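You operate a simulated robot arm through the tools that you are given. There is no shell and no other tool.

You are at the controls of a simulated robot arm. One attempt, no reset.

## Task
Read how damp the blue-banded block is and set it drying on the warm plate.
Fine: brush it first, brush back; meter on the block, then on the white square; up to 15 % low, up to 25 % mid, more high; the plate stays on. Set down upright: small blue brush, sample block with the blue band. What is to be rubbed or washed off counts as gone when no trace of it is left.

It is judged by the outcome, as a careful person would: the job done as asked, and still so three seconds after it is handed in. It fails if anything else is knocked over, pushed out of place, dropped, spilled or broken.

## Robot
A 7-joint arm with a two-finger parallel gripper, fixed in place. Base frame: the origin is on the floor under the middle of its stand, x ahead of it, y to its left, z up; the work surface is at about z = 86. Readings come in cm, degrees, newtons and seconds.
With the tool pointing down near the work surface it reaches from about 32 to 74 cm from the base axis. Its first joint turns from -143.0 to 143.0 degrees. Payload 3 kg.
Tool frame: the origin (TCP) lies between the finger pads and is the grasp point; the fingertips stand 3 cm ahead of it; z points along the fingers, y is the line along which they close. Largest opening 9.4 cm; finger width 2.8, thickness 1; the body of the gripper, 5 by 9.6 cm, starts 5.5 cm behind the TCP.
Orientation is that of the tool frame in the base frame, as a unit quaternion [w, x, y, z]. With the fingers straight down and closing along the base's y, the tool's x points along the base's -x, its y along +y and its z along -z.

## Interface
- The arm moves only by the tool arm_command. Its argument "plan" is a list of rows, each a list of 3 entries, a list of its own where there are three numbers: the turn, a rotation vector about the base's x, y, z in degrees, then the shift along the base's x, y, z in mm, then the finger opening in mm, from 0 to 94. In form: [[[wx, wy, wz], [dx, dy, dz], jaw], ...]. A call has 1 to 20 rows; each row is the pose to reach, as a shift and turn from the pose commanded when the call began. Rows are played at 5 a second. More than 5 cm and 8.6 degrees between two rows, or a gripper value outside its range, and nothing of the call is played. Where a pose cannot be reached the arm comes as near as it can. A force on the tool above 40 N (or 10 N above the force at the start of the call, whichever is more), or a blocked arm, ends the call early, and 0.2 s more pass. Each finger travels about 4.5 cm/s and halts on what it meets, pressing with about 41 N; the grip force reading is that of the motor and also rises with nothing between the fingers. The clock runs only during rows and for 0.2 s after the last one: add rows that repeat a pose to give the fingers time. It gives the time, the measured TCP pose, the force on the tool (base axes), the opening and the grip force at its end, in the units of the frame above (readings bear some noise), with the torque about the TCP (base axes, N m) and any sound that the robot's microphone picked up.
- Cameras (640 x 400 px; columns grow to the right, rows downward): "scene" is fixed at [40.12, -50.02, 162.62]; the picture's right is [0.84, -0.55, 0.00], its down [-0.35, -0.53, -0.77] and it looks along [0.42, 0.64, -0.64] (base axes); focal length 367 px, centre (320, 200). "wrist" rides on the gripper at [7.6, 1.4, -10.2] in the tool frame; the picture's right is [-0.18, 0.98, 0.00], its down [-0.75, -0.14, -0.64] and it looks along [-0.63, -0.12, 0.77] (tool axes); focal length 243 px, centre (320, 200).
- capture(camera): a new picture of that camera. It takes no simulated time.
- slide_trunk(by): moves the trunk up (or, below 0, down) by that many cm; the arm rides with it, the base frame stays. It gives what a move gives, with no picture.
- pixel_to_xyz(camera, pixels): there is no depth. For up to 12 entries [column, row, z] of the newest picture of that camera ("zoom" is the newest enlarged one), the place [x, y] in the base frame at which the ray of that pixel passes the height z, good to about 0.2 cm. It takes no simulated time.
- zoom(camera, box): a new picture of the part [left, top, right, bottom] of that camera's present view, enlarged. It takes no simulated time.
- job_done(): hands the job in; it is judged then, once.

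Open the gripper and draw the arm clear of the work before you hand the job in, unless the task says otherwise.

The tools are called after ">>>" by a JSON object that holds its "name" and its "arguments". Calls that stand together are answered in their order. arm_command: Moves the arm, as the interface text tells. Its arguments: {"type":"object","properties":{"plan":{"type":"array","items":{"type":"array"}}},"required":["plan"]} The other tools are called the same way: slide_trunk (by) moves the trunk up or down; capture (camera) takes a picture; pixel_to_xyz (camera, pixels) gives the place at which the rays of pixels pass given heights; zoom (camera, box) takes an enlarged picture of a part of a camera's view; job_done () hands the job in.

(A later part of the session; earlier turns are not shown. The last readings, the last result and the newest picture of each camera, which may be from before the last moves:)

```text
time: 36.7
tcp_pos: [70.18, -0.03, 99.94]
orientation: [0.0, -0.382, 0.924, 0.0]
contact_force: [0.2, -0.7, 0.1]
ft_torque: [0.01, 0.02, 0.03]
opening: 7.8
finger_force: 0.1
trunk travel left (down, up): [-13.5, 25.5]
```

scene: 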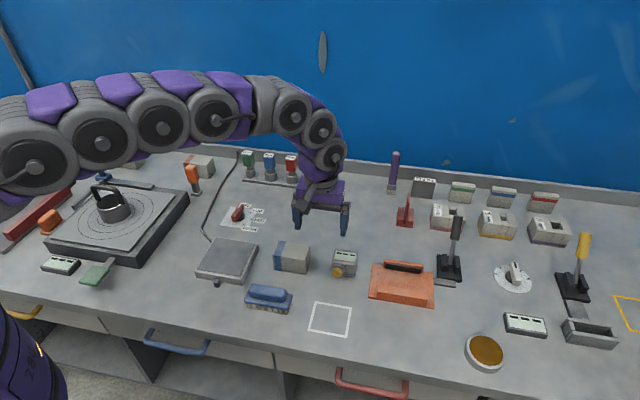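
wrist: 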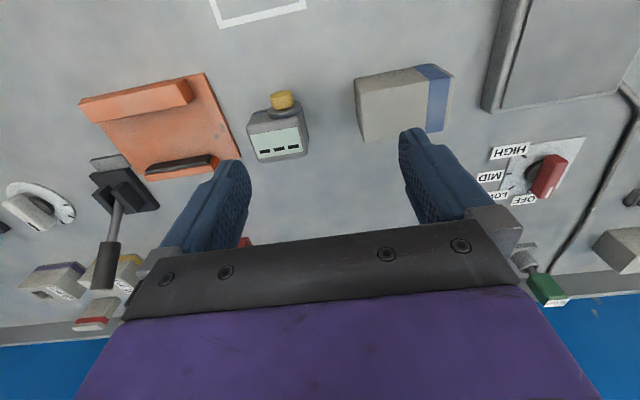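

Now I tilt the tool 22° about its closing axis, fingers outward, and move over the meter at z≈100.

>>> {"name": "arm_command", "arguments": {"plan": [[[5.2, -5.2, 0], [0, 0, 0], 78], [[10.4, -10.4, 0], [20, -2, 0], 78], [[15.56, -15.56, 0], [40, -4, 0], 78], [[15.56, -15.56, 0], [60, -5, 0], 78], [[15.56, -15.56, 0], [80, -6, 0], 78], [[15.56, -15.56, 0], [98, -7, 0], 78], [[15.56, -15.56, 0], [98, -7, 0], 78]]}}

>>> {"name": "capture", "arguments": {"camera": "wrist"}}

>>> {"name": "capture", "arguments": {"camera": "scene"}}

```text
time: 38.3
tcp_pos: [79.85, -0.79, 99.69]
orientation: [0.177, -0.375, 0.907, 0.073]
contact_force: [0.9, 0.6, -0.2]
ft_torque: [-0.03, 0.02, -0.04]
opening: 7.81
finger_force: 0.0
trunk travel left (down, up): [-13.5, 25.5]
```

```text
taken
```

wrist: 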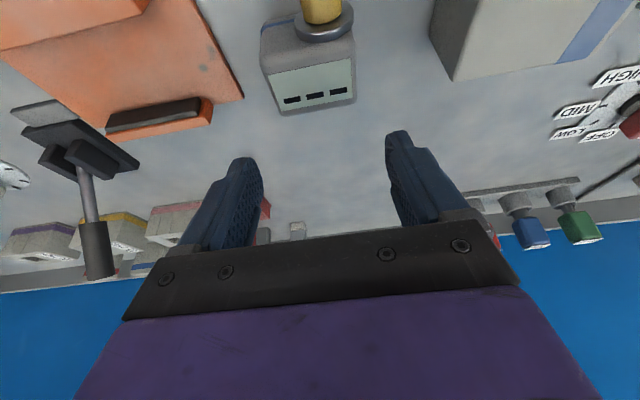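

```text
taken
```

scene: 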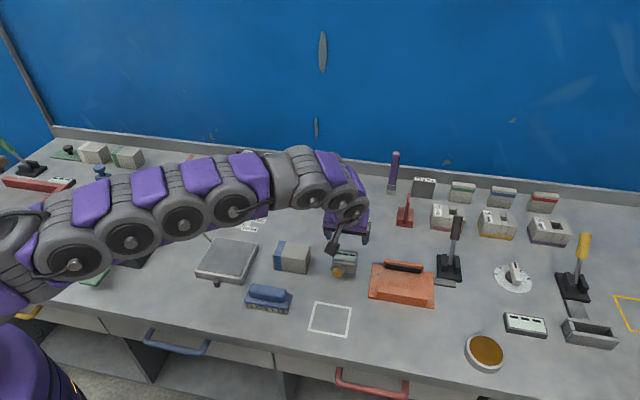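

Reach is fine now with the tilt: TCP (79.85, -0.79). I re-measure the meter from this view before descending.

>>> {"name": "zoom", "arguments": {"camera": "wrist", "box": [240, 0, 380, 130]}}

>>> {"name": "pixel_to_xyz", "arguments": {"camera": "wrist", "pixels": [[263, 68, 90.7], [351, 48, 90.7], [355, 100, 90.7], [280, 115, 90.7], [243, 98, 87], [216, 37, 87]]}}

```text
3.08 times, centred on (310, 65) of wrist
```

zoom: 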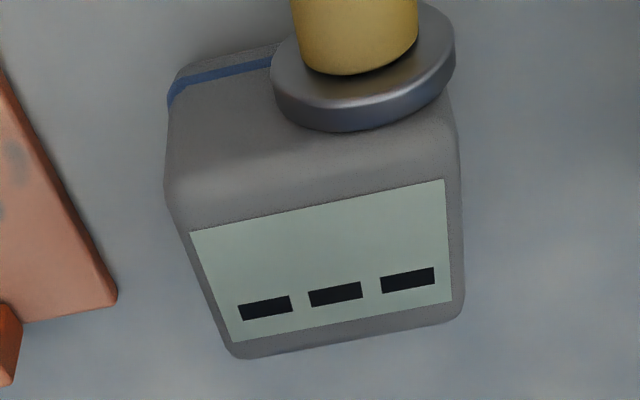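

```text
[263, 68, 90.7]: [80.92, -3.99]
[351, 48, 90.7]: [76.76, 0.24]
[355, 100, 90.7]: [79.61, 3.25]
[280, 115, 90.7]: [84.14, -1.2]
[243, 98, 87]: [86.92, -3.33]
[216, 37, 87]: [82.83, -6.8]
```

The meter centre is about (80.2, -0.55), well between the fingers. I descend along the vertical to z≈90 with the fingers at 78 mm.

>>> {"name": "arm_command", "arguments": {"plan": [[[0, 0, 0], [1, 1, -25], 78], [[0, 0, 0], [1, 1, -50], 78], [[0, 0, 0], [1, 1, -70], 78], [[0, 0, 0], [1, 1, -85], 78], [[0, 0, 0], [1, 1, -93], 78], [[0, 0, 0], [1, 1, -97], 78], [[0, 0, 0], [1, 1, -97], 78]]}}

>>> {"name": "capture", "arguments": {"camera": "wrist"}}

>>> {"name": "zoom", "arguments": {"camera": "scene", "box": [280, 200, 408, 300]}}

```text
time: 39.9
tcp_pos: [80.13, -0.8, 90.13]
orientation: [0.178, -0.375, 0.907, 0.073]
contact_force: [0.1, -0.4, 0.2]
ft_torque: [0.01, -0.02, -0.01]
opening: 7.81
finger_force: 0.1
trunk travel left (down, up): [-13.5, 25.5]
```

```text
taken
```

wrist: 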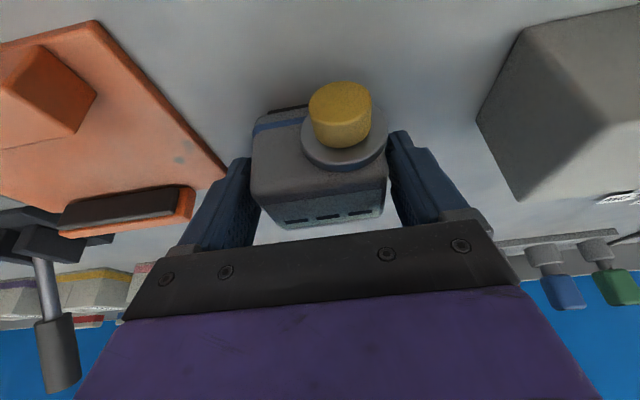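

```text
4.00 times, centred on (344, 250) of scene
```

zoom: 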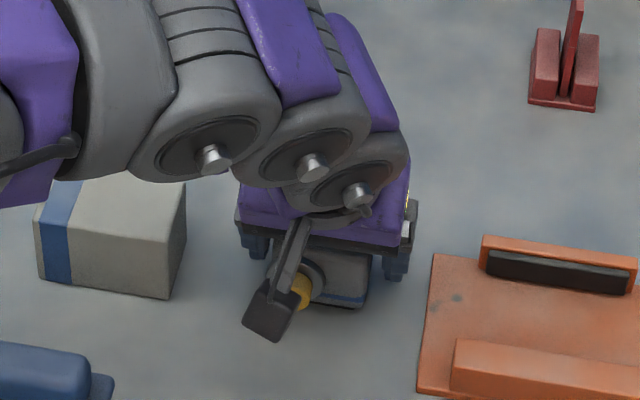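

The fingers straddle the meter's ends. I close on it.

>>> {"name": "arm_command", "arguments": {"plan": [[[0, 0, 0], [0, 0, 0], 70], [[0, 0, 0], [0, 0, 0], 64], [[0, 0, 0], [0, 0, 0], 58], [[0, 0, 0], [0, 0, 0], 50], [[0, 0, 0], [0, 0, 0], 45], [[0, 0, 0], [0, 0, 0], 45]]}}

```text
time: 41.3
tcp_pos: [80.01, -0.8, 90.29]
orientation: [0.176, -0.376, 0.907, 0.073]
contact_force: [-1.4, 0.6, 0.5]
ft_torque: [0.01, 0.06, -0.05]
opening: 6.59
finger_force: 41.2
trunk travel left (down, up): [-13.5, 25.5]
```

Gripped at 6.6 cm. I lift it a little and check the force and picture.

>>> {"name": "arm_command", "arguments": {"plan": [[[0, 0, 0], [0, 0, 10], 45], [[0, 0, 0], [0, 0, 30], 45], [[0, 0, 0], [0, 0, 60], 45], [[0, 0, 0], [0, 0, 90], 45], [[0, 0, 0], [0, 0, 110], 45], [[0, 0, 0], [0, 0, 110], 45]]}}

>>> {"name": "capture", "arguments": {"camera": "wrist"}}

>>> {"name": "capture", "arguments": {"camera": "scene"}}

```text
time: 42.7
tcp_pos: [80.04, -0.76, 101.13]
orientation: [0.176, -0.376, 0.907, 0.074]
contact_force: [-0.1, -0.1, -3.3]
ft_torque: [0.02, -0.02, 0.04]
opening: 6.62
finger_force: 41.3
trunk travel left (down, up): [-13.5, 25.5]
```

```text
taken
```

wrist: 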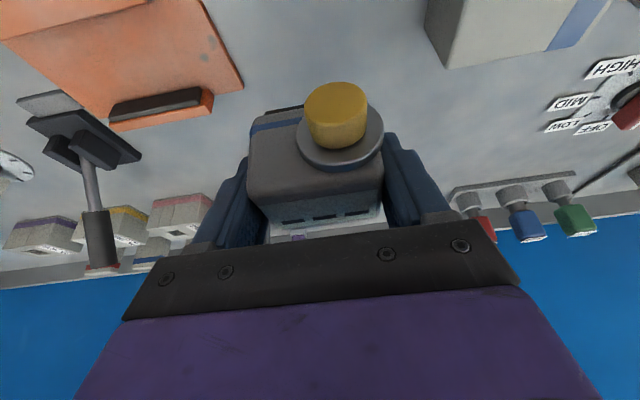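

```text
taken
```

scene: 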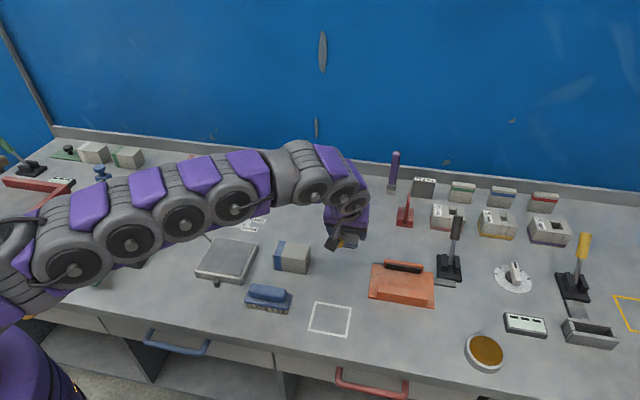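

The meter is lifted (3.3 N). I carry it over the block, target TCP (69.1, 8.3), at the same height; its underside stays ~5 cm above the block.

>>> {"name": "arm_command", "arguments": {"plan": [[[0, 0, 0], [-18, 15, 5], 45], [[0, 0, 0], [-36, 30, 5], 45], [[0, 0, 0], [-54, 45, 5], 45], [[0, 0, 0], [-72, 60, 5], 45], [[0, 0, 0], [-90, 75, 5], 45], [[0, 0, 0], [-109, 91, 5], 45], [[0, 0, 0], [-109, 91, 5], 45]]}}

>>> {"name": "capture", "arguments": {"camera": "wrist"}}

>>> {"name": "capture", "arguments": {"camera": "scene"}}

>>> {"name": "zoom", "arguments": {"camera": "scene", "box": [240, 190, 368, 290]}}

```text
time: 44.3
tcp_pos: [69.27, 8.48, 101.53]
orientation: [0.176, -0.375, 0.907, 0.073]
contact_force: [-0.7, 0.3, -3.8]
ft_torque: [0.05, 0.0, 0.0]
opening: 6.62
finger_force: 40.6
trunk travel left (down, up): [-13.5, 25.5]
```

```text
taken
```

wrist: 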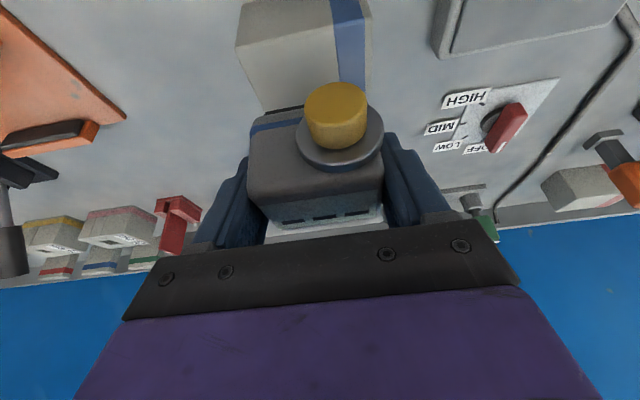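

```text
taken
```

scene: 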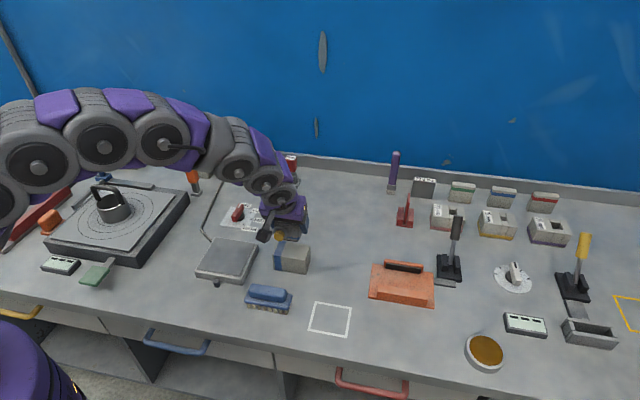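

```text
4.00 times, centred on (304, 240) of scene
```

zoom: 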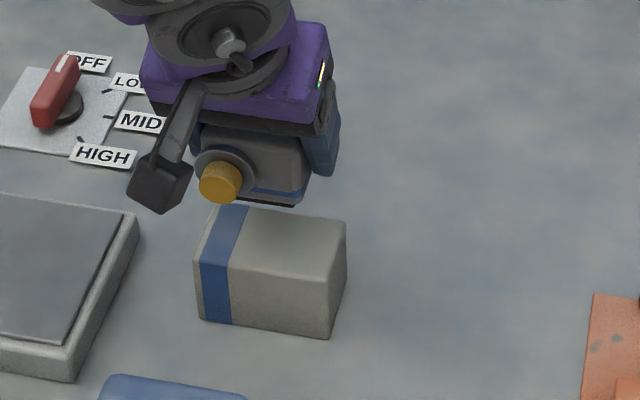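

The meter hangs above the block. I lower to about 1 cm above its top and check alignment.

>>> {"name": "arm_command", "arguments": {"plan": [[[0, 0, 0], [-1, -1, -15], 45], [[0, 0, 0], [-1, -1, -30], 45], [[0, 0, 0], [-1, -1, -42], 45], [[0, 0, 0], [-1, -1, -42], 45]]}}

>>> {"name": "zoom", "arguments": {"camera": "scene", "box": [240, 210, 352, 280]}}

>>> {"name": "capture", "arguments": {"camera": "wrist"}}

```text
time: 45.3
tcp_pos: [69.15, 8.26, 97.38]
orientation: [0.177, -0.375, 0.907, 0.073]
contact_force: [-0.3, 0.1, -3.2]
ft_torque: [0.02, 0.01, 0.0]
opening: 6.6
finger_force: 41.3
trunk travel left (down, up): [-13.5, 25.5]
```

```text
5.71 times, centred on (296, 245) of scene
```

zoom: 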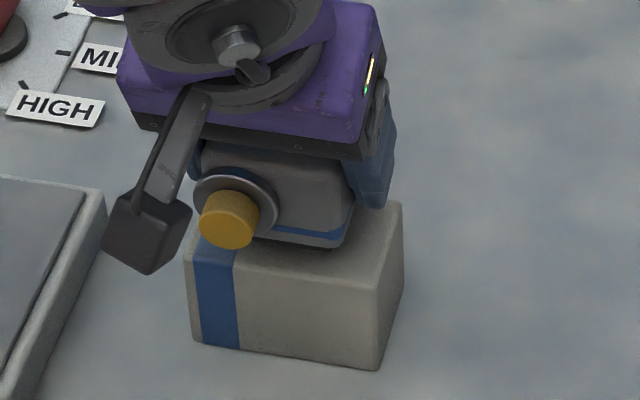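

```text
taken
```

wrist: 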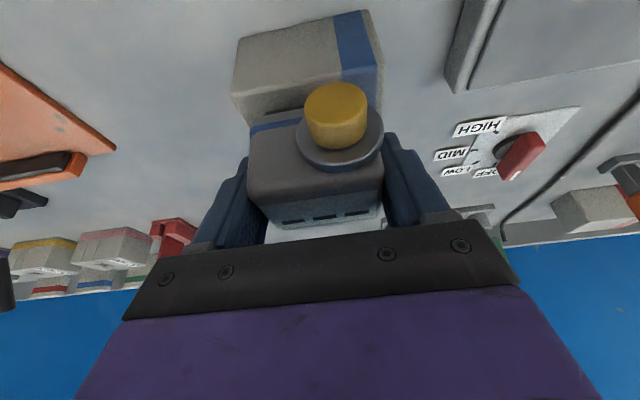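

I zoom into the wrist view to judge how the meter's front edge sits relative to the block's front top edge.

>>> {"name": "zoom", "arguments": {"camera": "wrist", "box": [210, 0, 410, 140]}}

>>> {"name": "zoom", "arguments": {"camera": "scene", "box": [266, 228, 322, 263]}}

```text
2.86 times, centred on (310, 70) of wrist
```

zoom: 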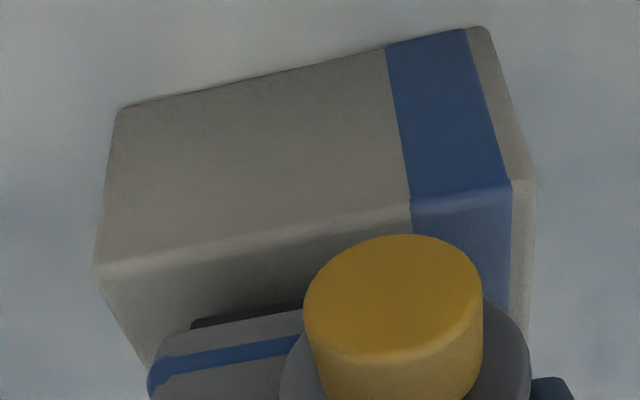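

```text
11.43 times, centred on (294, 246) of scene
```

zoom: 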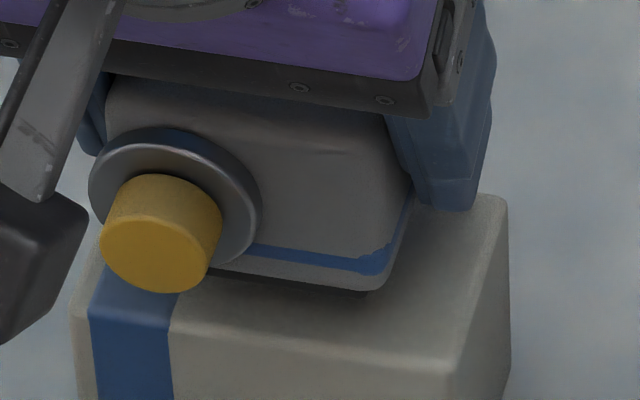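

>>> {"name": "pixel_to_xyz", "arguments": {"camera": "wrist", "pixels": [[231.25, 93.8, 92], [341.5, 70.7, 92], [384.5, 63, 92], [266.25, 115.5, 93.1], [303, 107.5, 93.1], [252, 122, 93.5]]}}

>>> {"name": "pixel_to_xyz", "arguments": {"camera": "scene", "pixels": [[280.9, 256.9, 92], [305.4, 259.7, 92], [310.4, 246, 92], [284.8, 251.8, 93.1], [298.2, 253.6, 93.1]]}}

```text
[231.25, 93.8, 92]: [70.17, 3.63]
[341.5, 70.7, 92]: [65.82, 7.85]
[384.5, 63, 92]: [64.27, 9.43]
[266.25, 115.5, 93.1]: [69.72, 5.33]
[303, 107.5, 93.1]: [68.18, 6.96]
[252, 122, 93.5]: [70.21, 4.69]
```

```text
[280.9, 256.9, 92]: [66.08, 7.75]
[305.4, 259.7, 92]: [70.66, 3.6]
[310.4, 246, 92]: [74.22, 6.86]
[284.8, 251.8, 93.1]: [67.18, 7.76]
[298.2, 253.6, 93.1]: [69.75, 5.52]
```

The meter sits ~0.4 cm too far back; I correct by (-2.5,-2.5) mm and lower in small steps to contact.

>>> {"name": "arm_command", "arguments": {"plan": [[[0, 0, 0], [-2.5, -2.5, 0], 45], [[0, 0, 0], [-2.5, -2.5, -5], 45], [[0, 0, 0], [-2.5, -2.5, -8], 45], [[0, 0, 0], [-2.5, -2.5, -9.5], 45], [[0, 0, 0], [-2.5, -2.5, -9.5], 45]]}}

```text
time: 46.5
tcp_pos: [68.81, 8.04, 96.49]
orientation: [0.175, -0.376, 0.907, 0.073]
contact_force: [0.3, -0.3, -3.6]
ft_torque: [0.01, -0.03, 0.03]
opening: 6.59
finger_force: 40.6
trunk travel left (down, up): [-13.5, 25.5]
```

>>> {"name": "arm_command", "arguments": {"plan": [[[0, 0, 0], [0, 0, -1], 45], [[0, 0, 0], [0, 0, -2], 45], [[0, 0, 0], [0, 0, -2], 45]]}}

>>> {"name": "zoom", "arguments": {"camera": "scene", "box": [266, 228, 322, 263]}}

```text
time: 47.3
tcp_pos: [68.83, 8.05, 96.21]
orientation: [0.177, -0.376, 0.907, 0.073]
contact_force: [0.3, 0.5, -4.0]
ft_torque: [0.04, -0.03, 0.01]
opening: 6.63
finger_force: 41.0
trunk travel left (down, up): [-13.5, 25.5]
```

```text
11.43 times, centred on (294, 246) of scene
```

zoom: 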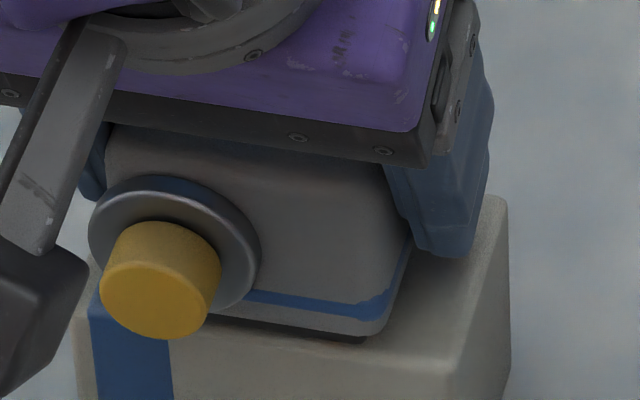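

Not yet in contact; I go on in 1 mm steps.

>>> {"name": "arm_command", "arguments": {"plan": [[[0, 0, 0], [0, 0, -1], 45], [[0, 0, 0], [0, 0, -2], 45], [[0, 0, 0], [0, 0, -2], 45]]}}

```text
time: 48.1
tcp_pos: [68.82, 8.04, 96.15]
orientation: [0.178, -0.375, 0.907, 0.072]
contact_force: [1.8, 2.7, 8.3]
ft_torque: [0.23, 0.21, 0.0]
opening: 6.65
finger_force: 41.0
trunk travel left (down, up): [-13.5, 25.5]
```

In contact (8 N). I look at the display in the wrist view (around (325,213)).

>>> {"name": "zoom", "arguments": {"camera": "wrist", "box": [250, 180, 400, 240]}}

>>> {"name": "capture", "arguments": {"camera": "scene"}}

```text
4.27 times, centred on (325, 210) of wrist
```

zoom: 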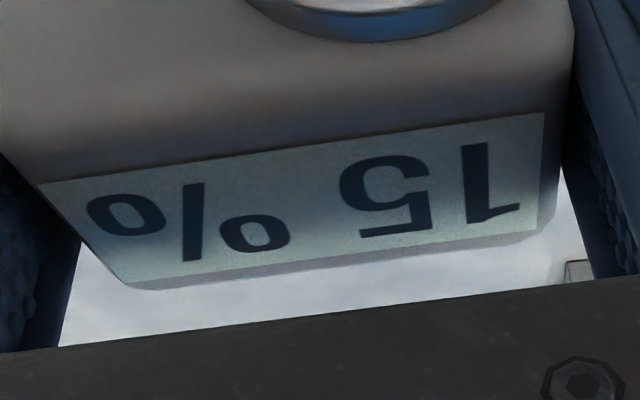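

```text
taken
```

scene: 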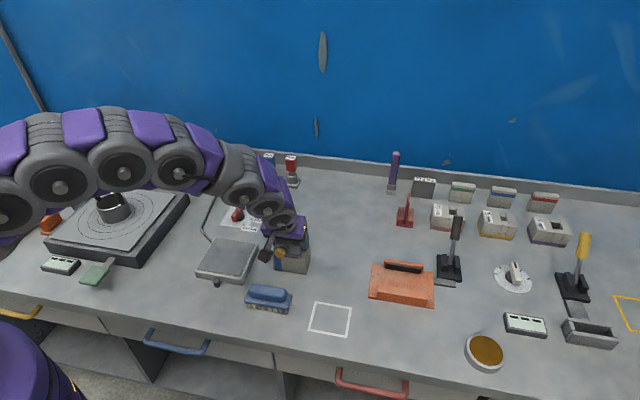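

The display reads "15 %" (upside down in this view). I zoom tighter and let a little time pass to make sure the value is settled.

>>> {"name": "zoom", "arguments": {"camera": "wrist", "box": [320, 195, 390, 240]}}

>>> {"name": "arm_command", "arguments": {"plan": [[[0, 0, 0], [0, 0, 0], 45], [[0, 0, 0], [0, 0, 0], 45], [[0, 0, 0], [0, 0, 0], 45], [[0, 0, 0], [0, 0, 0], 45], [[0, 0, 0], [0, 0, 0], 45], [[0, 0, 0], [0, 0, 0], 45], [[0, 0, 0], [0, 0, 0], 45], [[0, 0, 0], [0, 0, 0], 45], [[0, 0, 0], [0, 0, 0], 45], [[0, 0, 0], [0, 0, 0], 45]]}}

>>> {"name": "zoom", "arguments": {"camera": "wrist", "box": [250, 180, 400, 240]}}

```text
8.89 times, centred on (355, 218) of wrist
```

zoom: 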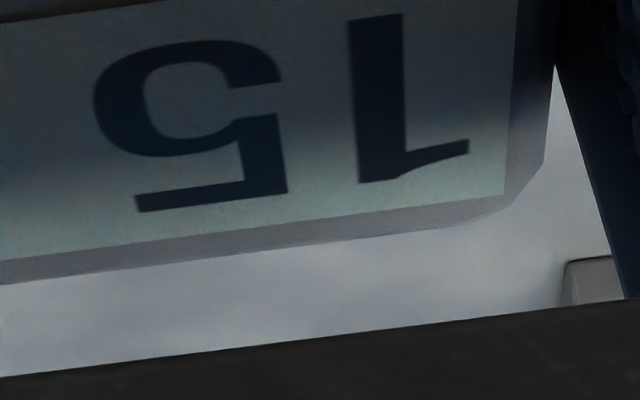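

```text
time: 50.3
tcp_pos: [68.8, 8.08, 96.19]
orientation: [0.178, -0.376, 0.906, 0.072]
contact_force: [5.8, 2.0, 21.5]
ft_torque: [0.09, -0.05, -0.02]
opening: 6.61
finger_force: 40.8
trunk travel left (down, up): [-13.5, 25.5]
```

```text
4.27 times, centred on (325, 210) of wrist
```

zoom: 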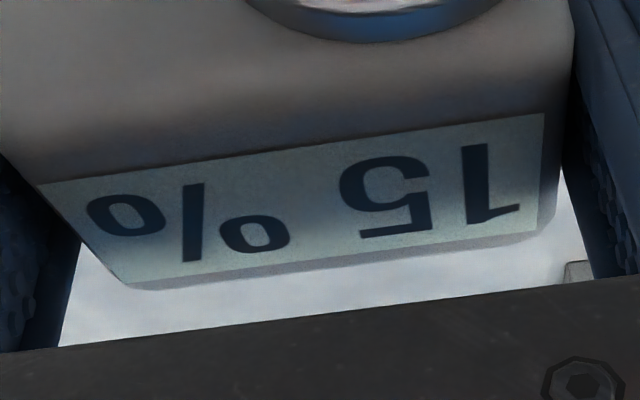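

It is a settled 15 %, so the plate is to be set LOW. I lift the meter and carry it over the white square centre (68.7, -10.5).

>>> {"name": "arm_command", "arguments": {"plan": [[[0, 0, 0], [0, 0, 10], 45], [[0, 0, 0], [0, 0, 30], 45], [[0, 0, 0], [0, 0, 60], 45], [[0, 0, 0], [0, -30, 60], 45], [[0, 0, 0], [0, -62, 60], 45], [[0, 0, 0], [0, -94, 60], 45], [[0, 0, 0], [0, -126, 60], 45], [[0, 0, 0], [0, -158, 60], 45], [[0, 0, 0], [0, -185, 60], 45], [[0, 0, 0], [0, -185, 60], 45]]}}

>>> {"name": "capture", "arguments": {"camera": "scene"}}

>>> {"name": "capture", "arguments": {"camera": "wrist"}}

```text
time: 52.5
tcp_pos: [68.8, -10.45, 102.08]
orientation: [0.177, -0.376, 0.907, 0.074]
contact_force: [0.0, 0.7, -3.1]
ft_torque: [0.01, -0.01, 0.0]
opening: 6.61
finger_force: 40.5
trunk travel left (down, up): [-13.5, 25.5]
```

```text
taken
```

scene: 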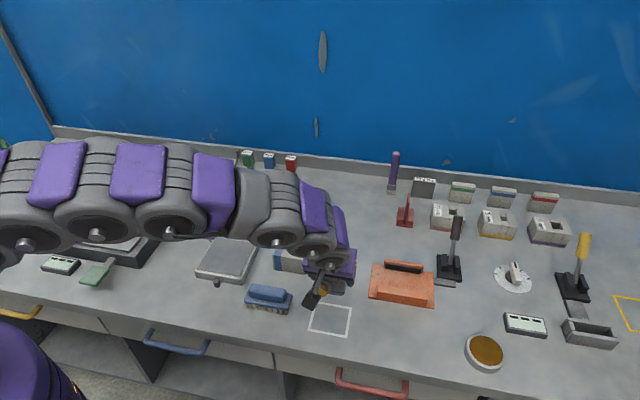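

```text
taken
```

wrist: 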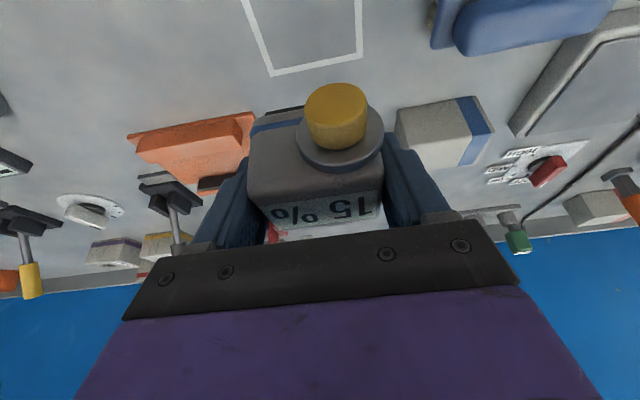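

The meter holds "15 %" on its display. I lower it toward the square's centre to just above the surface.

>>> {"name": "arm_command", "arguments": {"plan": [[[0, 0, 0], [0, 0, -30], 45], [[0, 0, 0], [0, 0, -60], 45], [[0, 0, 0], [0, 0, -85], 45], [[0, 0, 0], [0, 0, -105], 45], [[0, 0, 0], [0, 0, -113], 45], [[0, 0, 0], [0, 0, -113], 45]]}}

>>> {"name": "zoom", "arguments": {"camera": "scene", "box": [270, 250, 398, 350]}}

>>> {"name": "capture", "arguments": {"camera": "wrist"}}

```text
time: 53.9
tcp_pos: [68.83, -10.35, 90.72]
orientation: [0.177, -0.376, 0.907, 0.074]
contact_force: [0.7, 0.3, -3.2]
ft_torque: [0.0, -0.01, 0.0]
opening: 6.6
finger_force: 41.4
trunk travel left (down, up): [-13.5, 25.5]
```

```text
4.00 times, centred on (334, 300) of scene
```

zoom: 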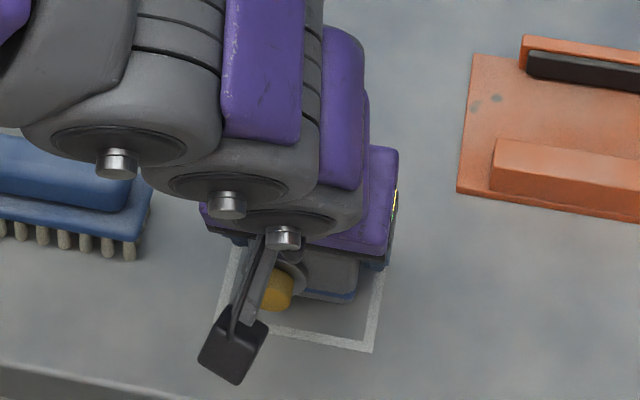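

```text
taken
```

wrist: 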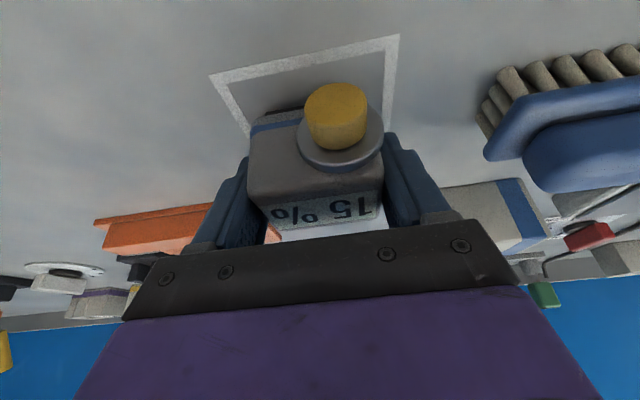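

The meter is over the square. I step down the last few millimetres.

>>> {"name": "arm_command", "arguments": {"plan": [[[0, 0, 0], [0, 0, -2], 45], [[0, 0, 0], [0, 0, -3], 45], [[0, 0, 0], [0, 0, -4], 45], [[0, 0, 0], [0, 0, -4], 45]]}}

```text
time: 54.9
tcp_pos: [68.77, -10.6, 90.35]
orientation: [0.177, -0.375, 0.907, 0.073]
contact_force: [0.2, 0.1, -3.9]
ft_torque: [-0.01, -0.05, 0.01]
opening: 6.63
finger_force: 40.7
trunk travel left (down, up): [-13.5, 25.5]
```

>>> {"name": "arm_command", "arguments": {"plan": [[[0, 0, 0], [0, 0, -1], 45], [[0, 0, 0], [0, 0, -2], 45], [[0, 0, 0], [0, 0, -2], 45]]}}

```text
time: 55.7
tcp_pos: [68.7, -10.63, 90.19]
orientation: [0.177, -0.376, 0.906, 0.075]
contact_force: [0.2, 0.1, -2.9]
ft_torque: [0.03, 0.01, -0.02]
opening: 6.64
finger_force: 40.7
trunk travel left (down, up): [-13.5, 25.5]
```

>>> {"name": "arm_command", "arguments": {"plan": [[[0, 0, 0], [0, 0, -1], 45], [[0, 0, 0], [0, 0, -2], 45], [[0, 0, 0], [0, 0, -2], 45]]}}

```text
time: 56.5
tcp_pos: [68.74, -10.43, 90.14]
orientation: [0.178, -0.375, 0.907, 0.073]
contact_force: [2.4, -1.0, 19.1]
ft_torque: [-0.07, 0.51, 0.06]
opening: 6.62
finger_force: 40.7
trunk travel left (down, up): [-13.5, 25.5]
```

Touchdown (19 N). I relieve the pressure, open the fingers to 80 mm and rise straight up.

>>> {"name": "arm_command", "arguments": {"plan": [[[0, 0, 0], [0, 0, 0.8], 45], [[0, 0, 0], [0, 0, 0.8], 70], [[0, 0, 0], [0, 0, 0.8], 80], [[0, 0, 0], [0, 0, 0.8], 80], [[0, 0, 0], [0, 0, 0.8], 80], [[0, 0, 0], [0, 0, 20], 80], [[0, 0, 0], [0, 0, 50], 80], [[0, 0, 0], [0, 0, 90], 80], [[0, 0, 0], [0, 0, 130], 80], [[0, 0, 0], [0, 0, 150], 80], [[0, 0, 0], [0, 0, 150], 80]]}}

>>> {"name": "capture", "arguments": {"camera": "scene"}}

>>> {"name": "capture", "arguments": {"camera": "wrist"}}

```text
time: 58.9
tcp_pos: [68.98, -10.57, 105.14]
orientation: [0.177, -0.377, 0.906, 0.075]
contact_force: [-0.7, -0.2, 0.1]
ft_torque: [-0.01, 0.0, 0.01]
opening: 8.0
finger_force: 0.0
trunk travel left (down, up): [-13.5, 25.5]
```

```text
taken
```

scene: 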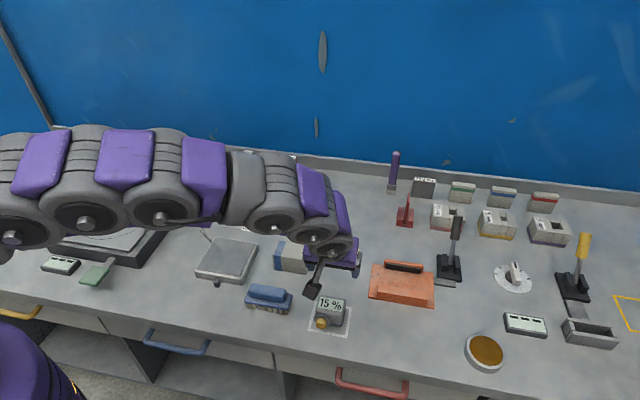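

```text
taken
```

wrist: 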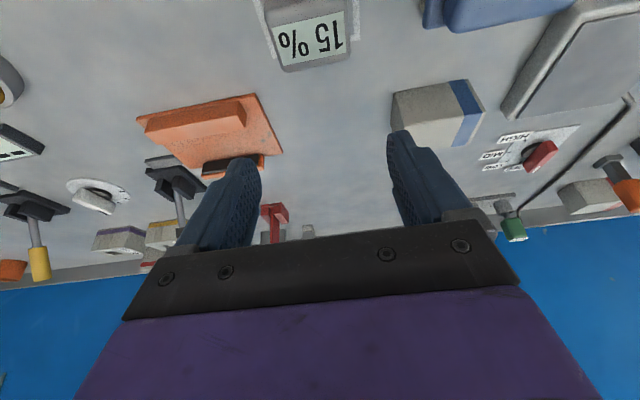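

The meter stands in the white square showing 15 %. Now I untilt the tool and raise the trunk back before going for the block.

>>> {"name": "arm_command", "arguments": {"plan": [[[-5.2, 5.2, 0], [-10, 10, 10], 80], [[-10.4, 10.4, 0], [-20, 30, 20], 80], [[-15.56, 15.56, 0], [-30, 50, 20], 80], [[-15.56, 15.56, 0], [-40, 80, 20], 80], [[-15.56, 15.56, 0], [-40, 80, 20], 80]]}}

>>> {"name": "slide_trunk", "arguments": {"by": 14}}

```text
time: 60.1
tcp_pos: [64.88, -2.41, 107.0]
orientation: [0.001, -0.382, 0.924, 0.0]
contact_force: [0.7, 0.0, 0.1]
ft_torque: [0.01, 0.02, -0.02]
opening: 8.02
finger_force: 0.0
trunk travel left (down, up): [-13.5, 25.5]
```

```text
time: 61.7
tcp_pos: [64.79, -2.48, 120.93]
orientation: [0.0, -0.383, 0.924, 0.0]
contact_force: [0.1, 0.6, 0.2]
ft_torque: [0.01, -0.03, 0.0]
opening: 7.98
finger_force: 0.1
trunk travel left (down, up): [-27.5, 11.5]
```

Now I turn -90° about vertical and move above the block centre (69.15, 8.35).

>>> {"name": "arm_command", "arguments": {"plan": [[[0, 0, -8], [0, 10, 0], 80], [[0, 0, -16], [5, 20, 0], 80], [[0, 0, -24], [10, 30, -5], 80], [[0, 0, -32], [15, 40, -10], 80], [[0, 0, -40], [20, 50, -20], 80], [[0, 0, -48], [25, 60, -30], 80], [[0, 0, -56], [30, 70, -40], 80], [[0, 0, -64], [35, 80, -50], 80], [[0, 0, -72], [40, 90, -60], 80], [[0, 0, -80], [43, 100, -70], 80], [[0, 0, -88], [43, 108, -80], 80], [[0, 0, -90], [43, 108, -90], 80], [[0, 0, -90], [43, 108, -90], 80]]}}

>>> {"name": "capture", "arguments": {"camera": "wrist"}}

>>> {"name": "capture", "arguments": {"camera": "scene"}}

```text
time: 64.5
tcp_pos: [69.15, 8.67, 112.02]
orientation: [0.0, 0.384, 0.923, -0.001]
contact_force: [0.3, 0.6, 0.1]
ft_torque: [-0.03, 0.02, -0.04]
opening: 7.99
finger_force: 0.1
trunk travel left (down, up): [-27.5, 11.5]
```

```text
taken
```

wrist: 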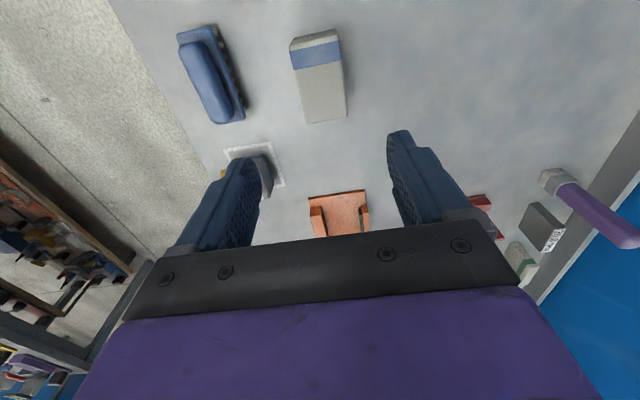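

```text
taken
```

scene: 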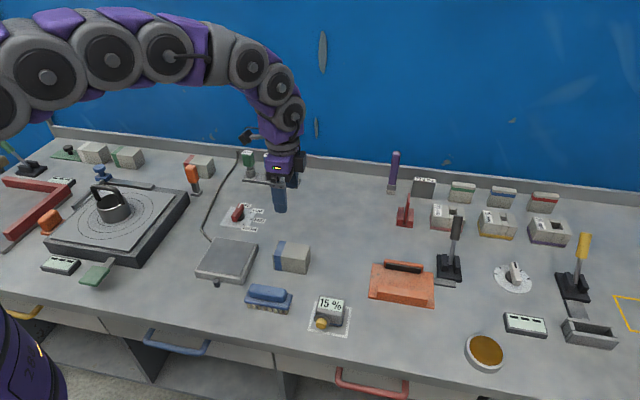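

I re-measure the block from this wrist view (near (318,78)).

>>> {"name": "zoom", "arguments": {"camera": "wrist", "box": [260, 10, 380, 140]}}

>>> {"name": "pixel_to_xyz", "arguments": {"camera": "wrist", "pixels": [[291, 47, 92], [340, 39, 92], [346, 117, 92], [305, 124, 92]]}}

```text
3.08 times, centred on (320, 75) of wrist
```

zoom: 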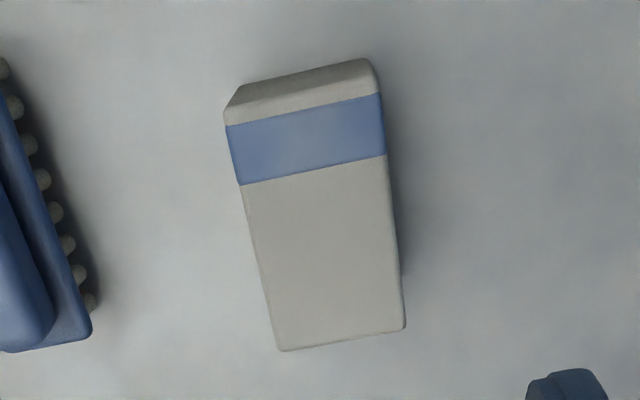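

```text
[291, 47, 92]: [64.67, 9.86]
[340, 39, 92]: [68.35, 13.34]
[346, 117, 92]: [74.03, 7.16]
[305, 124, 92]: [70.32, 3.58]
```

The block is centred between the fingers. I descend to z≈90 around it.

>>> {"name": "arm_command", "arguments": {"plan": [[[0, 0, 0], [2, -2, -40], 80], [[0, 0, 0], [2, -2, -80], 80], [[0, 0, 0], [2, -2, -120], 80], [[0, 0, 0], [2, -2, -160], 80], [[0, 0, 0], [2, -2, -185], 80], [[0, 0, 0], [2, -2, -205], 80], [[0, 0, 0], [2, -2, -218], 80], [[0, 0, 0], [2, -2, -218], 80]]}}

>>> {"name": "capture", "arguments": {"camera": "wrist"}}

>>> {"name": "zoom", "arguments": {"camera": "scene", "box": [230, 200, 358, 300]}}

```text
time: 66.3
tcp_pos: [69.33, 8.29, 90.1]
orientation: [0.001, 0.382, 0.924, -0.002]
contact_force: [-0.1, 0.4, 0.6]
ft_torque: [-0.04, 0.0, 0.02]
opening: 7.99
finger_force: 0.0
trunk travel left (down, up): [-27.5, 11.5]
```

```text
taken
```

wrist: 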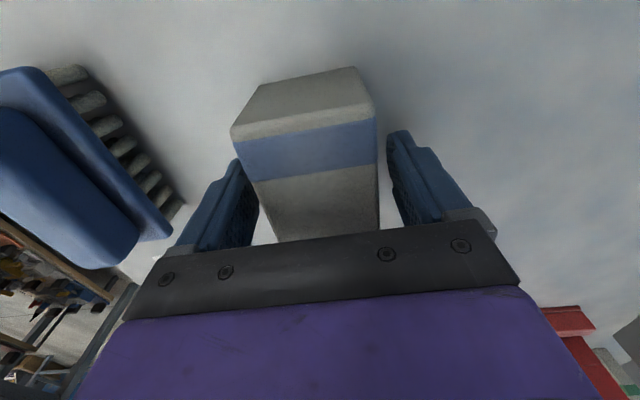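

```text
4.00 times, centred on (294, 250) of scene
```

zoom: 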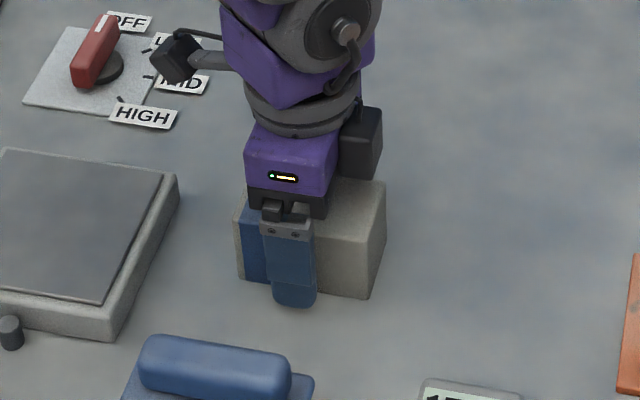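

The fingers are on both sides of the block, tips about 1 cm above the table. I close on it.

>>> {"name": "arm_command", "arguments": {"plan": [[[0, 0, 0], [0, 0, 0], 65], [[0, 0, 0], [0, 0, 0], 55], [[0, 0, 0], [0, 0, 0], 45], [[0, 0, 0], [0, 0, 0], 40], [[0, 0, 0], [0, 0, 0], 35], [[0, 0, 0], [0, 0, 0], 35]]}}

```text
time: 67.7
tcp_pos: [69.24, 8.36, 90.2]
orientation: [0.001, 0.383, 0.924, -0.001]
contact_force: [0.7, -0.1, 1.5]
ft_torque: [0.07, -0.1, 0.03]
opening: 5.92
finger_force: 41.7
trunk travel left (down, up): [-27.5, 11.5]
```

Gripped at 5.9 cm. I lift it straight up 12 cm.

>>> {"name": "arm_command", "arguments": {"plan": [[[0, 0, 0], [0, 0, 10], 35], [[0, 0, 0], [0, 0, 30], 35], [[0, 0, 0], [0, 0, 60], 35], [[0, 0, 0], [0, 0, 90], 35], [[0, 0, 0], [0, 0, 120], 35], [[0, 0, 0], [0, 0, 120], 35]]}}

>>> {"name": "capture", "arguments": {"camera": "scene"}}

>>> {"name": "zoom", "arguments": {"camera": "scene", "box": [170, 220, 282, 300]}}

>>> {"name": "capture", "arguments": {"camera": "wrist"}}

```text
time: 69.1
tcp_pos: [69.31, 8.27, 102.12]
orientation: [-0.001, 0.383, 0.924, -0.001]
contact_force: [-0.7, 0.2, -3.0]
ft_torque: [-0.02, -0.01, -0.03]
opening: 5.88
finger_force: 40.8
trunk travel left (down, up): [-27.5, 11.5]
```

```text
taken
```

scene: 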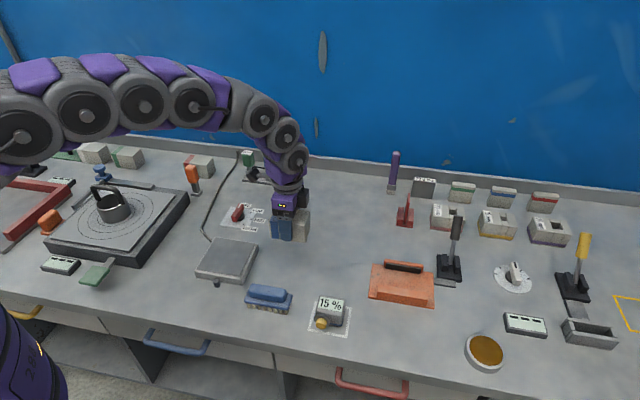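

```text
5.00 times, centred on (226, 260) of scene
```

zoom: 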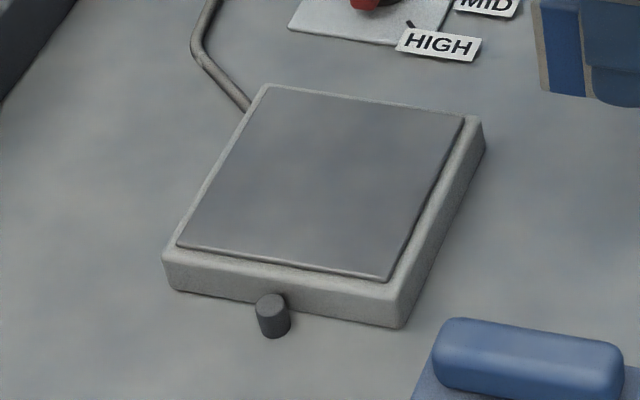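

```text
taken
```

wrist: 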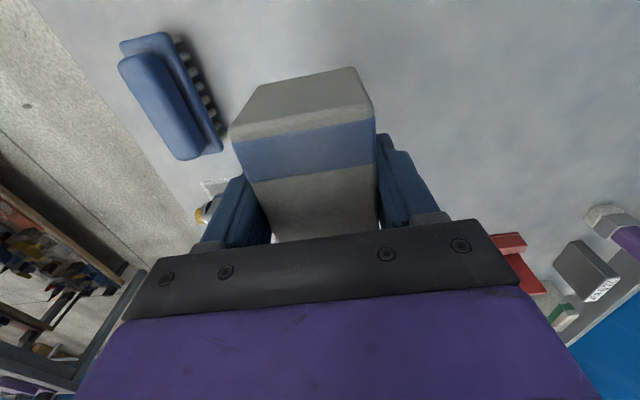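

I measure the plate's inner surface corners to get its centre and height.

>>> {"name": "pixel_to_xyz", "arguments": {"camera": "scene", "pixels": [[242, 285.6, 86], [195.6, 278, 86], [259, 250, 86], [242, 279.4, 88], [194.6, 271, 88], [258.6, 244, 88], [215, 237.2, 88.3], [255, 243.6, 88.3], [240, 276, 88.3], [197.6, 269, 88.3], [242, 279.4, 88.5], [258.6, 244, 88.5]]}}

```text
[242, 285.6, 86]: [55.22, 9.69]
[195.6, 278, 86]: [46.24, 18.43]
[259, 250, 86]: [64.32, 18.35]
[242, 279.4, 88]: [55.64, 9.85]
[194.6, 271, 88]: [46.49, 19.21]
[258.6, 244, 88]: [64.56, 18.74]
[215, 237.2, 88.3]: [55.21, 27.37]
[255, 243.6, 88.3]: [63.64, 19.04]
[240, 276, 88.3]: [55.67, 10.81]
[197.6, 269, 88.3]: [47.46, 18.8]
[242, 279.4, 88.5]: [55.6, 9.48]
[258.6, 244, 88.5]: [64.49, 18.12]
```

The plate centre is about (55.3, 18.5), top near z=88.5. I carry the block over it and lower to ~1 cm above.

>>> {"name": "arm_command", "arguments": {"plan": [[[0, 0, 0], [-28, 20, 0], 35], [[0, 0, 0], [-56, 41, 0], 35], [[0, 0, 0], [-84, 61, 0], 35], [[0, 0, 0], [-112, 82, 0], 35], [[0, 0, 0], [-140, 102, 0], 35], [[0, 0, 0], [-140, 102, -30], 35], [[0, 0, 0], [-140, 102, -60], 35], [[0, 0, 0], [-140, 102, -80], 35], [[0, 0, 0], [-140, 102, -80], 35]]}}

>>> {"name": "zoom", "arguments": {"camera": "scene", "box": [162, 210, 290, 310]}}

>>> {"name": "capture", "arguments": {"camera": "wrist"}}

```text
time: 71.1
tcp_pos: [55.28, 18.49, 94.31]
orientation: [0.001, 0.383, 0.924, -0.001]
contact_force: [0.3, 0.4, -3.2]
ft_torque: [-0.01, -0.03, 0.0]
opening: 5.93
finger_force: 41.5
trunk travel left (down, up): [-27.5, 11.5]
```

```text
4.00 times, centred on (226, 260) of scene
```

zoom: 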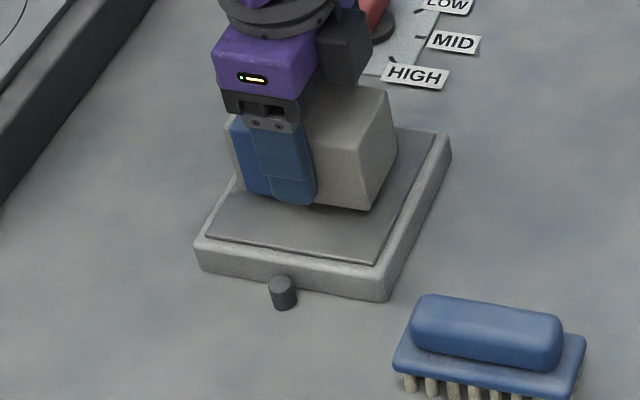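

```text
taken
```

wrist: 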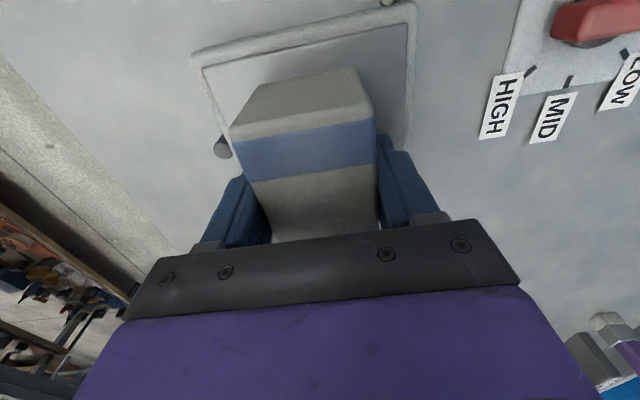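

Well centred over the plate. I lower to near contact, then in 1 mm steps.

>>> {"name": "arm_command", "arguments": {"plan": [[[0, 0, 0], [0, 0, -6], 35], [[0, 0, 0], [0, 0, -11], 35], [[0, 0, 0], [0, 0, -13], 35], [[0, 0, 0], [0, 0, -13], 35]]}}

```text
time: 72.1
tcp_pos: [55.18, 18.36, 93.09]
orientation: [0.002, 0.383, 0.924, 0.0]
contact_force: [-0.3, 0.1, 29.8]
ft_torque: [0.05, 0.12, 0.07]
opening: 5.93
finger_force: 41.2
trunk travel left (down, up): [-27.5, 11.5]
```

Contact at 30 N, plate top is a bit higher than thought. I relieve 2 mm and check the force.

>>> {"name": "arm_command", "arguments": {"plan": [[[0, 0, 0], [0, 0, 1], 35], [[0, 0, 0], [0, 0, 1.8], 35], [[0, 0, 0], [0, 0, 1.8], 35]]}}

>>> {"name": "zoom", "arguments": {"camera": "scene", "box": [162, 210, 290, 310]}}

```text
time: 72.9
tcp_pos: [55.24, 18.52, 93.19]
orientation: [0.001, 0.383, 0.924, -0.001]
contact_force: [-2.0, -1.9, 15.3]
ft_torque: [-0.15, -0.55, 0.01]
opening: 5.9
finger_force: 41.0
trunk travel left (down, up): [-27.5, 11.5]
```

```text
4.00 times, centred on (226, 260) of scene
```

zoom: 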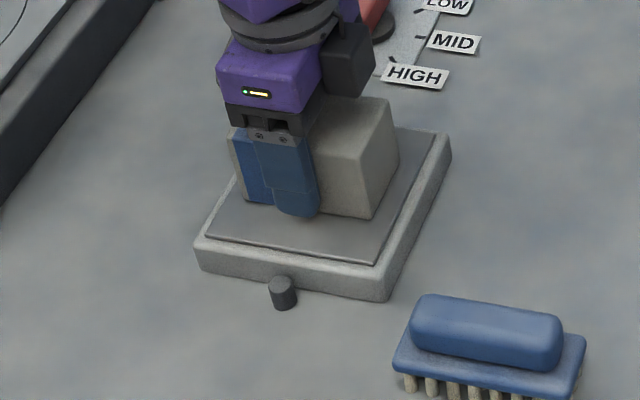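

The block rests on the middle of the plate. I open the fingers and rise straight up.

>>> {"name": "arm_command", "arguments": {"plan": [[[0, 0, 0], [0, 0, 0.7], 45], [[0, 0, 0], [0, 0, 0.7], 65], [[0, 0, 0], [0, 0, 0.7], 76], [[0, 0, 0], [0, 0, 0.7], 76], [[0, 0, 0], [0, 0, 0.7], 76], [[0, 0, 0], [0, 0, 20], 76], [[0, 0, 0], [0, 0, 50], 76], [[0, 0, 0], [0, 0, 90], 76], [[0, 0, 0], [0, 0, 130], 76], [[0, 0, 0], [0, 0, 170], 76], [[0, 0, 0], [0, 0, 170], 76]]}}

>>> {"name": "capture", "arguments": {"camera": "scene"}}

>>> {"name": "capture", "arguments": {"camera": "wrist"}}

```text
time: 75.3
tcp_pos: [55.43, 18.69, 110.3]
orientation: [0.0, 0.383, 0.924, -0.002]
contact_force: [0.6, -0.5, -0.9]
ft_torque: [-0.02, -0.02, 0.01]
opening: 7.6
finger_force: 0.0
trunk travel left (down, up): [-27.5, 11.5]
```

```text
taken
```

scene: 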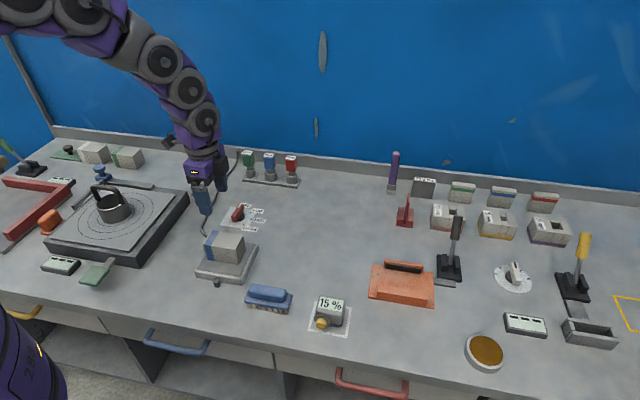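

```text
taken
```

wrist: 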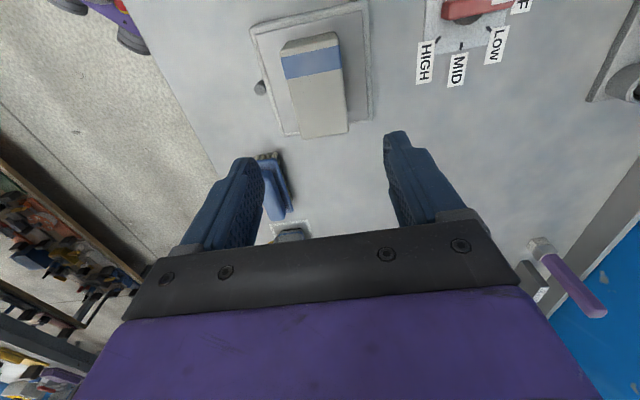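

The block stands upright on the plate. Now the knob: I move over toward it at safe height, turning the gripper to yaw +58° so its fingers will close across the red pointer.

>>> {"name": "arm_command", "arguments": {"plan": [[[0, 0, 8], [5, 10, 0], 76], [[0, 0, 16], [10, 20, 0], 76], [[0, 0, 24], [15, 30, 0], 76], [[0, 0, 32], [20, 40, 0], 76], [[0, 0, 40], [25, 50, 0], 76], [[0, 0, 48], [30, 60, 0], 76], [[0, 0, 56], [35, 70, 0], 76], [[0, 0, 64], [40, 80, 0], 76], [[0, 0, 72], [45, 90, 0], 76], [[0, 0, 80], [50, 100, 0], 76], [[0, 0, 88], [55, 110, 0], 76], [[0, 0, 96], [65, 120, 0], 76], [[0, 0, 103], [75, 130, 0], 76], [[0, 0, 103], [80, 135, 0], 76], [[0, 0, 103], [80, 135, 0], 76]]}}

>>> {"name": "capture", "arguments": {"camera": "wrist"}}

>>> {"name": "capture", "arguments": {"camera": "scene"}}

```text
time: 78.5
tcp_pos: [63.36, 31.99, 110.07]
orientation: [0.001, -0.486, 0.874, 0.001]
contact_force: [0.6, -0.4, -0.1]
ft_torque: [0.0, -0.02, 0.06]
opening: 7.58
finger_force: 0.1
trunk travel left (down, up): [-27.5, 11.5]
```

```text
taken
```

wrist: 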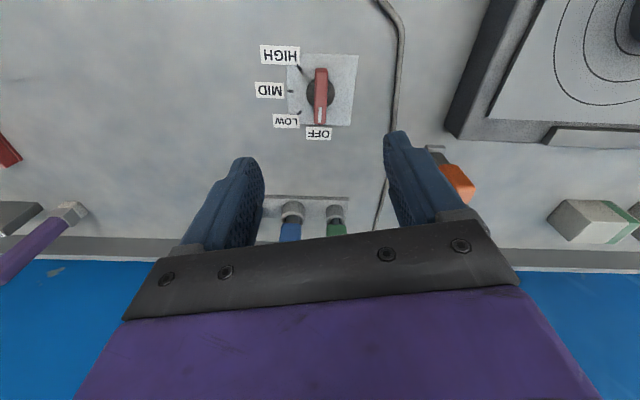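

```text
taken
```

scene: 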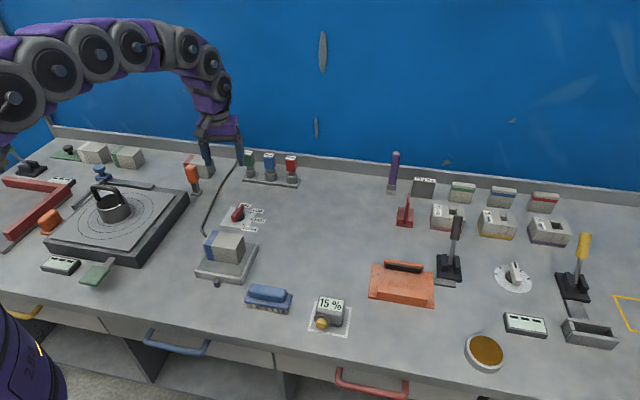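

The knob appears at (320,92) in the wrist view, pointing at OFF. I zoom in and measure.

>>> {"name": "zoom", "arguments": {"camera": "wrist", "box": [250, 40, 370, 145]}}

>>> {"name": "zoom", "arguments": {"camera": "scene", "box": [205, 190, 285, 240]}}

```text
3.81 times, centred on (310, 92) of wrist
```

zoom: 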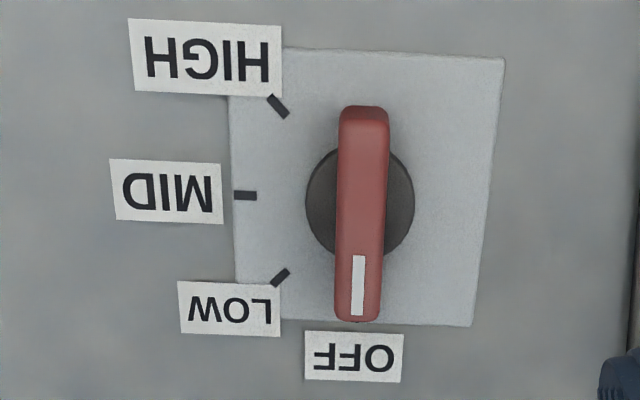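

```text
8.00 times, centred on (245, 215) of scene
```

zoom: 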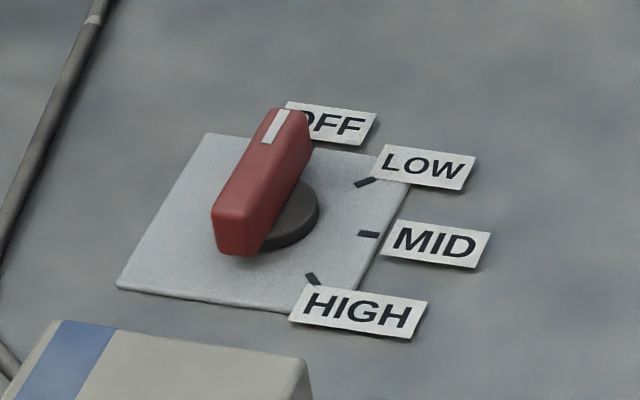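

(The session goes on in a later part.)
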